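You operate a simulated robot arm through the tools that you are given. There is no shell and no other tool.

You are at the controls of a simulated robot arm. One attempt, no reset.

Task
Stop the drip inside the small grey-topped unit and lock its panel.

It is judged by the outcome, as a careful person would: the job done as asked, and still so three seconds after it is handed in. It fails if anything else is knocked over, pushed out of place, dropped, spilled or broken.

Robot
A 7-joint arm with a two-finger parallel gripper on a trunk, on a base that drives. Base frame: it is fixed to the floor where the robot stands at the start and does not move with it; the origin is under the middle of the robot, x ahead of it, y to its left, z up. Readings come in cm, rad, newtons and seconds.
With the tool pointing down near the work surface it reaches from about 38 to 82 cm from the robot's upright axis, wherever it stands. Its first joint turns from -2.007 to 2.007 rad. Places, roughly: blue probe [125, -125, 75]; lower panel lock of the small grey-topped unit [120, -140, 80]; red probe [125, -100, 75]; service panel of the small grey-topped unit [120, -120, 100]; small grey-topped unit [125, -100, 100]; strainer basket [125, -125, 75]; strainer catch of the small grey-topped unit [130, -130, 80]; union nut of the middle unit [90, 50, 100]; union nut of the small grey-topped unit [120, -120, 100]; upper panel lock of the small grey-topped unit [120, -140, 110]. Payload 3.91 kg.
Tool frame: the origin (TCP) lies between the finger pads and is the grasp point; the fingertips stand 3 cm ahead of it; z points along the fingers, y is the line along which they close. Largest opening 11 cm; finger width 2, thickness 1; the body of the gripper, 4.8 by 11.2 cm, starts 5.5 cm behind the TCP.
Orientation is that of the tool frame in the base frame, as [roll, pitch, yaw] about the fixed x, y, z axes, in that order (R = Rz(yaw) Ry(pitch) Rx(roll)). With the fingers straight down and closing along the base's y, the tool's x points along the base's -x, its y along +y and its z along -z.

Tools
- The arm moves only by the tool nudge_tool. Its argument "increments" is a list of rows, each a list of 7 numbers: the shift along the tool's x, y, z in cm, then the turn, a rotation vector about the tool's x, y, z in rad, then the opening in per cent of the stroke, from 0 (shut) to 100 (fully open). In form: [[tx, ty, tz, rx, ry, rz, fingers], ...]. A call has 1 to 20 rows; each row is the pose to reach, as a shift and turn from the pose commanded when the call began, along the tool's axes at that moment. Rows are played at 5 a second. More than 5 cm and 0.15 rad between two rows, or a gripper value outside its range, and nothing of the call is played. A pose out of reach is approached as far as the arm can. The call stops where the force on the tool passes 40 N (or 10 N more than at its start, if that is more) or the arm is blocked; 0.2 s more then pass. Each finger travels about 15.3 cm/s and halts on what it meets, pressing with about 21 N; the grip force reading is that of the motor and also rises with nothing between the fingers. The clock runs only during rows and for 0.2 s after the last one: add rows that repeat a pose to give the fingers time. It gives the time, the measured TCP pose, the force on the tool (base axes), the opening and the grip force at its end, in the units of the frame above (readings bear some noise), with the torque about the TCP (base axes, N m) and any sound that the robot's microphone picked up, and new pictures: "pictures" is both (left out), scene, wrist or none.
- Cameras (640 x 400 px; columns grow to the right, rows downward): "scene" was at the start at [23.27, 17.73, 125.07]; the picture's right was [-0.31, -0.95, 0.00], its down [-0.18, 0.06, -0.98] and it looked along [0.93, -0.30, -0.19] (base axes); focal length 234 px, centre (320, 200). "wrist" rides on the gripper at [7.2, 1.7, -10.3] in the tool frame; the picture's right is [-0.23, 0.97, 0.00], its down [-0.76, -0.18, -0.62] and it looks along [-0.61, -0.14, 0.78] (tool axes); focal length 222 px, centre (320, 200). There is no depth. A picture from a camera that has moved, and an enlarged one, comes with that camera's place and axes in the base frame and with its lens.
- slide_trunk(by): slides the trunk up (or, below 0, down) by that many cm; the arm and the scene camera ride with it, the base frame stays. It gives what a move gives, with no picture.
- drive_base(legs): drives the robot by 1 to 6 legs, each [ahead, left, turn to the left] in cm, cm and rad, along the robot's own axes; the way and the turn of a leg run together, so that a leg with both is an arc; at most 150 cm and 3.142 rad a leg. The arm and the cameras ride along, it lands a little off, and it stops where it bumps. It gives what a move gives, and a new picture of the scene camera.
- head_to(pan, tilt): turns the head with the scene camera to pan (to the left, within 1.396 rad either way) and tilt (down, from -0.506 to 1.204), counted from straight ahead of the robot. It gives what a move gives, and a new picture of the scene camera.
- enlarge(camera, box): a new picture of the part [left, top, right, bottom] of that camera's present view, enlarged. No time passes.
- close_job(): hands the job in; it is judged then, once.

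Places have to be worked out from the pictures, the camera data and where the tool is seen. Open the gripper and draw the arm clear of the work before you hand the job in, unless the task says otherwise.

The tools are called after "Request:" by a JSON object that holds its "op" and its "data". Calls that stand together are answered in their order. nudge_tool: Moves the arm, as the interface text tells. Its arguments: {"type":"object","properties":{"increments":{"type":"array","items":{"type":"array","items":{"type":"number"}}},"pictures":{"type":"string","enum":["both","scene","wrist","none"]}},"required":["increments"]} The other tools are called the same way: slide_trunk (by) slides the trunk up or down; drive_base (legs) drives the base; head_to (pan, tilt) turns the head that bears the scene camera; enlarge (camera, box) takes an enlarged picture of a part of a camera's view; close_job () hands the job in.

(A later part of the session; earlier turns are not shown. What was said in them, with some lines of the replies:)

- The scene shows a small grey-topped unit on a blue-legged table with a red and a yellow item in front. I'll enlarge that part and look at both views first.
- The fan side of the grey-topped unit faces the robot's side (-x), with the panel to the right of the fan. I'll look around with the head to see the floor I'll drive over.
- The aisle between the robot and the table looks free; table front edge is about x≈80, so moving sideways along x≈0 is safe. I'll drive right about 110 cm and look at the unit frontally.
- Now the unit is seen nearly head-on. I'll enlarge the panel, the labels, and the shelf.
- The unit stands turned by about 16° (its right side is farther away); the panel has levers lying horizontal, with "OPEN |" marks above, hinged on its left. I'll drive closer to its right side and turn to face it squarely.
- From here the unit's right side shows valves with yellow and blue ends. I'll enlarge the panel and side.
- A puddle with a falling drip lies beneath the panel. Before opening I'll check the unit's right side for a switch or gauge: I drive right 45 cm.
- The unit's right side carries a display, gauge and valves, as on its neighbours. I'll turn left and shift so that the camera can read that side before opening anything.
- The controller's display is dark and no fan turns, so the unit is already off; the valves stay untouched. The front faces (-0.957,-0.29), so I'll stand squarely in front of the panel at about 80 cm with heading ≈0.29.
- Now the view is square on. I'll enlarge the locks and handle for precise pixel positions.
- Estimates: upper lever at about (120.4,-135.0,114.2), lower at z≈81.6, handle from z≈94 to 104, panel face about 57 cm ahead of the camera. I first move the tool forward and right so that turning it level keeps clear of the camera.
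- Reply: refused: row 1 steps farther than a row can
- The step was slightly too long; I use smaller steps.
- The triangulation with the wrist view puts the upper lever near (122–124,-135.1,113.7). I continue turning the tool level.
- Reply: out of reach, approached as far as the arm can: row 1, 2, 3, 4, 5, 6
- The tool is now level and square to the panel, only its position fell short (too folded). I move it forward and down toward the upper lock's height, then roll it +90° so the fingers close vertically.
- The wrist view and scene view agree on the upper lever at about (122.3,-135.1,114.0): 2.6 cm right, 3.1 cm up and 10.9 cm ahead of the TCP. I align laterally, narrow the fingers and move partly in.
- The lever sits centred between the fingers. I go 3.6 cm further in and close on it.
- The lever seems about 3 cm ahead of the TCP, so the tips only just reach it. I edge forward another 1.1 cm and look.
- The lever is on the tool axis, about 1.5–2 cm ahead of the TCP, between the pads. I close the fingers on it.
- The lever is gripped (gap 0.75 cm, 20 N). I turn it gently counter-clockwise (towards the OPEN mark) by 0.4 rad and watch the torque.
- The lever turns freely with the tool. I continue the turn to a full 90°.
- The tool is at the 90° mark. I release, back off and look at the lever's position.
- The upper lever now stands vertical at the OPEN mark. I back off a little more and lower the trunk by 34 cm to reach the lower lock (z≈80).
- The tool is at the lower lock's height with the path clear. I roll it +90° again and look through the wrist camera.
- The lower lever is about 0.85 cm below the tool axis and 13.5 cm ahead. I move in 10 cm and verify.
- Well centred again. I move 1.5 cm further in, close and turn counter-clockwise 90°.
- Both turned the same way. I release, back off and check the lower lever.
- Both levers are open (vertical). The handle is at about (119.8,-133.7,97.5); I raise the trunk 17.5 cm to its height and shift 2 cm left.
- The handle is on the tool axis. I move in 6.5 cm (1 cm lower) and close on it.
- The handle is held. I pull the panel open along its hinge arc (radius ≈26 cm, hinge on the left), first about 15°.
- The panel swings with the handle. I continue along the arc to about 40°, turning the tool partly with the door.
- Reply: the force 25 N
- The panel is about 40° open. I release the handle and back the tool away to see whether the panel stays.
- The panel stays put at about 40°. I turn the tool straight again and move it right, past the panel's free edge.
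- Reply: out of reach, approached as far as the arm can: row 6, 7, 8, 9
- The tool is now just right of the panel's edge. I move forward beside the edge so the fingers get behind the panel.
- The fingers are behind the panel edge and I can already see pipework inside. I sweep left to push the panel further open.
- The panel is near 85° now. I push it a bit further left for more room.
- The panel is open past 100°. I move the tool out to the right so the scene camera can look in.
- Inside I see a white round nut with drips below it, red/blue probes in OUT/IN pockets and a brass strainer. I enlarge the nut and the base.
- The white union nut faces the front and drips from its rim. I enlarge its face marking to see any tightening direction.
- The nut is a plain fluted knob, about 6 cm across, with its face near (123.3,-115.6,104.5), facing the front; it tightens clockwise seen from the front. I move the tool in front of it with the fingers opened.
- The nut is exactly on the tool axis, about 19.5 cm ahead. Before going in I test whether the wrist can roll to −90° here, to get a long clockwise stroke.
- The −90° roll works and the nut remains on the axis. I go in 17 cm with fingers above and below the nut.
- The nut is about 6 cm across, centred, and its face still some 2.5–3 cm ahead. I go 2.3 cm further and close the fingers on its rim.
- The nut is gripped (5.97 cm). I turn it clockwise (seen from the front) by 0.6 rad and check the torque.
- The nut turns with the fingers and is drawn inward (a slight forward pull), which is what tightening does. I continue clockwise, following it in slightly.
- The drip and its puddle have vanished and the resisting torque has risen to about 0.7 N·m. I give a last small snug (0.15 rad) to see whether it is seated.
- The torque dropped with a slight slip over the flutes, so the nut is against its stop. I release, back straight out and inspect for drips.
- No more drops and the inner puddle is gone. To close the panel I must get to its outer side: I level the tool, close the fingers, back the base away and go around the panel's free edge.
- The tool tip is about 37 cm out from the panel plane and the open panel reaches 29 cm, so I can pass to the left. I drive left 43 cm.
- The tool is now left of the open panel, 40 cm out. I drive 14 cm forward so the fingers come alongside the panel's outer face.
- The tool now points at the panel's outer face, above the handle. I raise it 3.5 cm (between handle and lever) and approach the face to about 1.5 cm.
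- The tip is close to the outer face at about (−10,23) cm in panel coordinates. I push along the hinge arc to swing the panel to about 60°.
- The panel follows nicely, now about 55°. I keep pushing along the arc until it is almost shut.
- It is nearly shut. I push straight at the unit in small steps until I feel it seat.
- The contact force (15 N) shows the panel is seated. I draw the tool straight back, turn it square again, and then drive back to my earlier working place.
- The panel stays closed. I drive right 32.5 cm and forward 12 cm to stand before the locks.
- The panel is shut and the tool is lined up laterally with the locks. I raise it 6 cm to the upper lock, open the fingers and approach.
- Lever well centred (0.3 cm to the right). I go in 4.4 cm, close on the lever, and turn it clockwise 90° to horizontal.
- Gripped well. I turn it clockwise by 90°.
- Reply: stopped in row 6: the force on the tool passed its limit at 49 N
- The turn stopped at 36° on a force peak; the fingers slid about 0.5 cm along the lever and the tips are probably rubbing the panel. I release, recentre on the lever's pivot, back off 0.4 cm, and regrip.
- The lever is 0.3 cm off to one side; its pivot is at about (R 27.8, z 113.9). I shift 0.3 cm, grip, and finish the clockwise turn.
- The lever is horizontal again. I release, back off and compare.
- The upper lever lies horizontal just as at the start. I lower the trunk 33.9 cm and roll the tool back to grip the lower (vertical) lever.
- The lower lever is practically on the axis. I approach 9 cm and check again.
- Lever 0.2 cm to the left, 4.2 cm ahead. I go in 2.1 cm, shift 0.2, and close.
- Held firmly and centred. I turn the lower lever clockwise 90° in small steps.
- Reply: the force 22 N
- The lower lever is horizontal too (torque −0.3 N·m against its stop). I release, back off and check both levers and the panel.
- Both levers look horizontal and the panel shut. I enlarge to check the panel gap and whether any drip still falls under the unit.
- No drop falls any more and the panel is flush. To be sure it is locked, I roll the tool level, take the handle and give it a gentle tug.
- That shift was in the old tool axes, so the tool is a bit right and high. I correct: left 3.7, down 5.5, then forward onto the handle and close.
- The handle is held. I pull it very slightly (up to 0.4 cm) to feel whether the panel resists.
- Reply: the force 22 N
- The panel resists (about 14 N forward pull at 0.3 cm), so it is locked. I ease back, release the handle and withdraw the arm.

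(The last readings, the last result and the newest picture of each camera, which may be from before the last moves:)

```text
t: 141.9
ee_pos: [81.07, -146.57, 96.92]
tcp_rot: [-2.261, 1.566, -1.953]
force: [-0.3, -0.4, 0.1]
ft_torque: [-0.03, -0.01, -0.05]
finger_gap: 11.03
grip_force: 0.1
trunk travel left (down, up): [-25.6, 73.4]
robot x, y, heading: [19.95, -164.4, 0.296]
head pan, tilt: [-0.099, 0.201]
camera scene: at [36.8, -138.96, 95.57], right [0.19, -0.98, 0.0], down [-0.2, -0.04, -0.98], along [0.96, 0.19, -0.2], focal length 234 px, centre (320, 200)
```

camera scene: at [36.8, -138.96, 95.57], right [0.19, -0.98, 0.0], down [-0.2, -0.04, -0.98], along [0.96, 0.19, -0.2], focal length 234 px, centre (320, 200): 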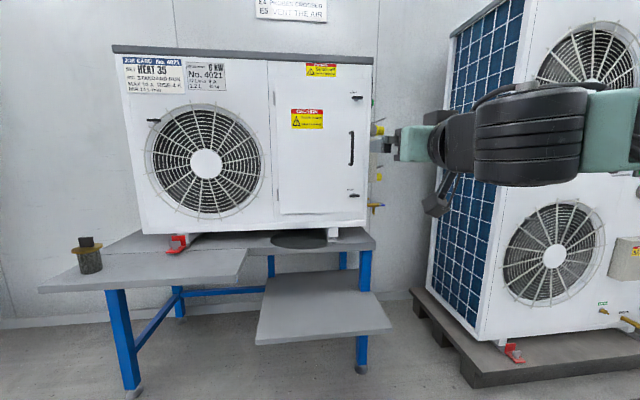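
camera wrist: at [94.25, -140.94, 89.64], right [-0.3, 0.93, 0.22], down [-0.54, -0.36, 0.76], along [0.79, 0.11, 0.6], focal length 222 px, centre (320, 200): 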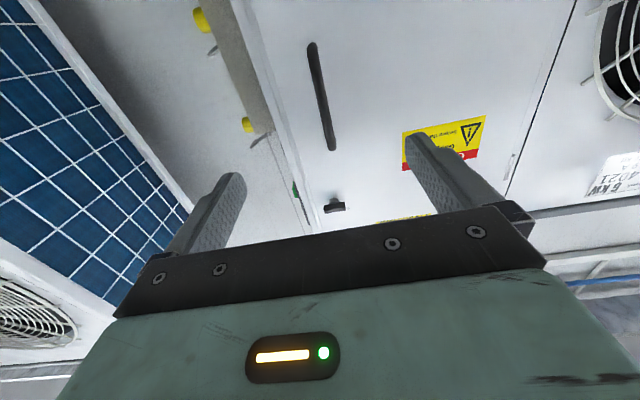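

Request:
{"op": "enlarge", "data": {"camera": "scene", "box": [260, 50, 400, 260]}}

```text
1.90 times, centred on (330, 155) of scene
camera zoom: at [36.8, -138.96, 95.57], right [0.19, -0.98, 0.0], down [-0.2, -0.04, -0.98], along [0.96, 0.19, -0.2], focal length 445 px, centre (301, 286)
```

zoom: 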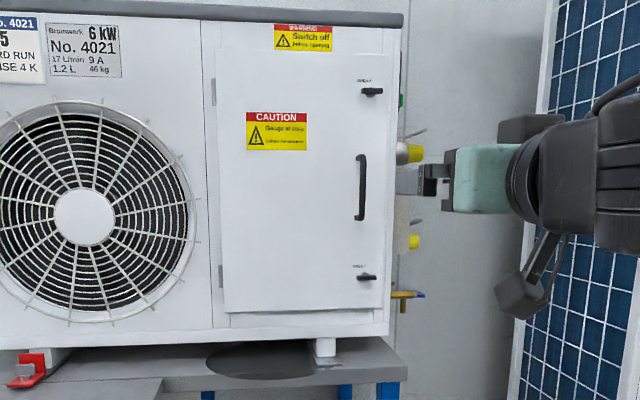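

The panel is shut, both levers are in the locked horizontal position, no drip falls beneath the unit, and everything else stands as before. The arm is clear with an open gripper, so I hand the job in.

Request:
{"op": "close_job", "data": {}}

```text
The job is handed in.
```

The drip inside the small grey-topped unit has stopped and its panel is locked again. I have handed the job in.

- **Drip:** It came from the loose union nut. I tightened it clockwise about 100° until it reached its stop. The drops and the puddle inside the unit went away, and nothing was falling underneath afterwards. A dark wet patch is still on the table under the unit.
- **Panel:** I pushed it shut and turned both lock levers back to horizontal. A gentle tug on the handle met resistance, so it is holding.
- **Before opening:** The unit's display was dark and the fan was not turning, so I took it as already switched off, as the warning label asks. I did not touch the valves, probes or strainer.

While turning the upper lever back, the arm stopped once at 49 N. I let go, re-gripped the lever and finished the turn without trouble. Nothing looked moved or damaged in the last pictures.
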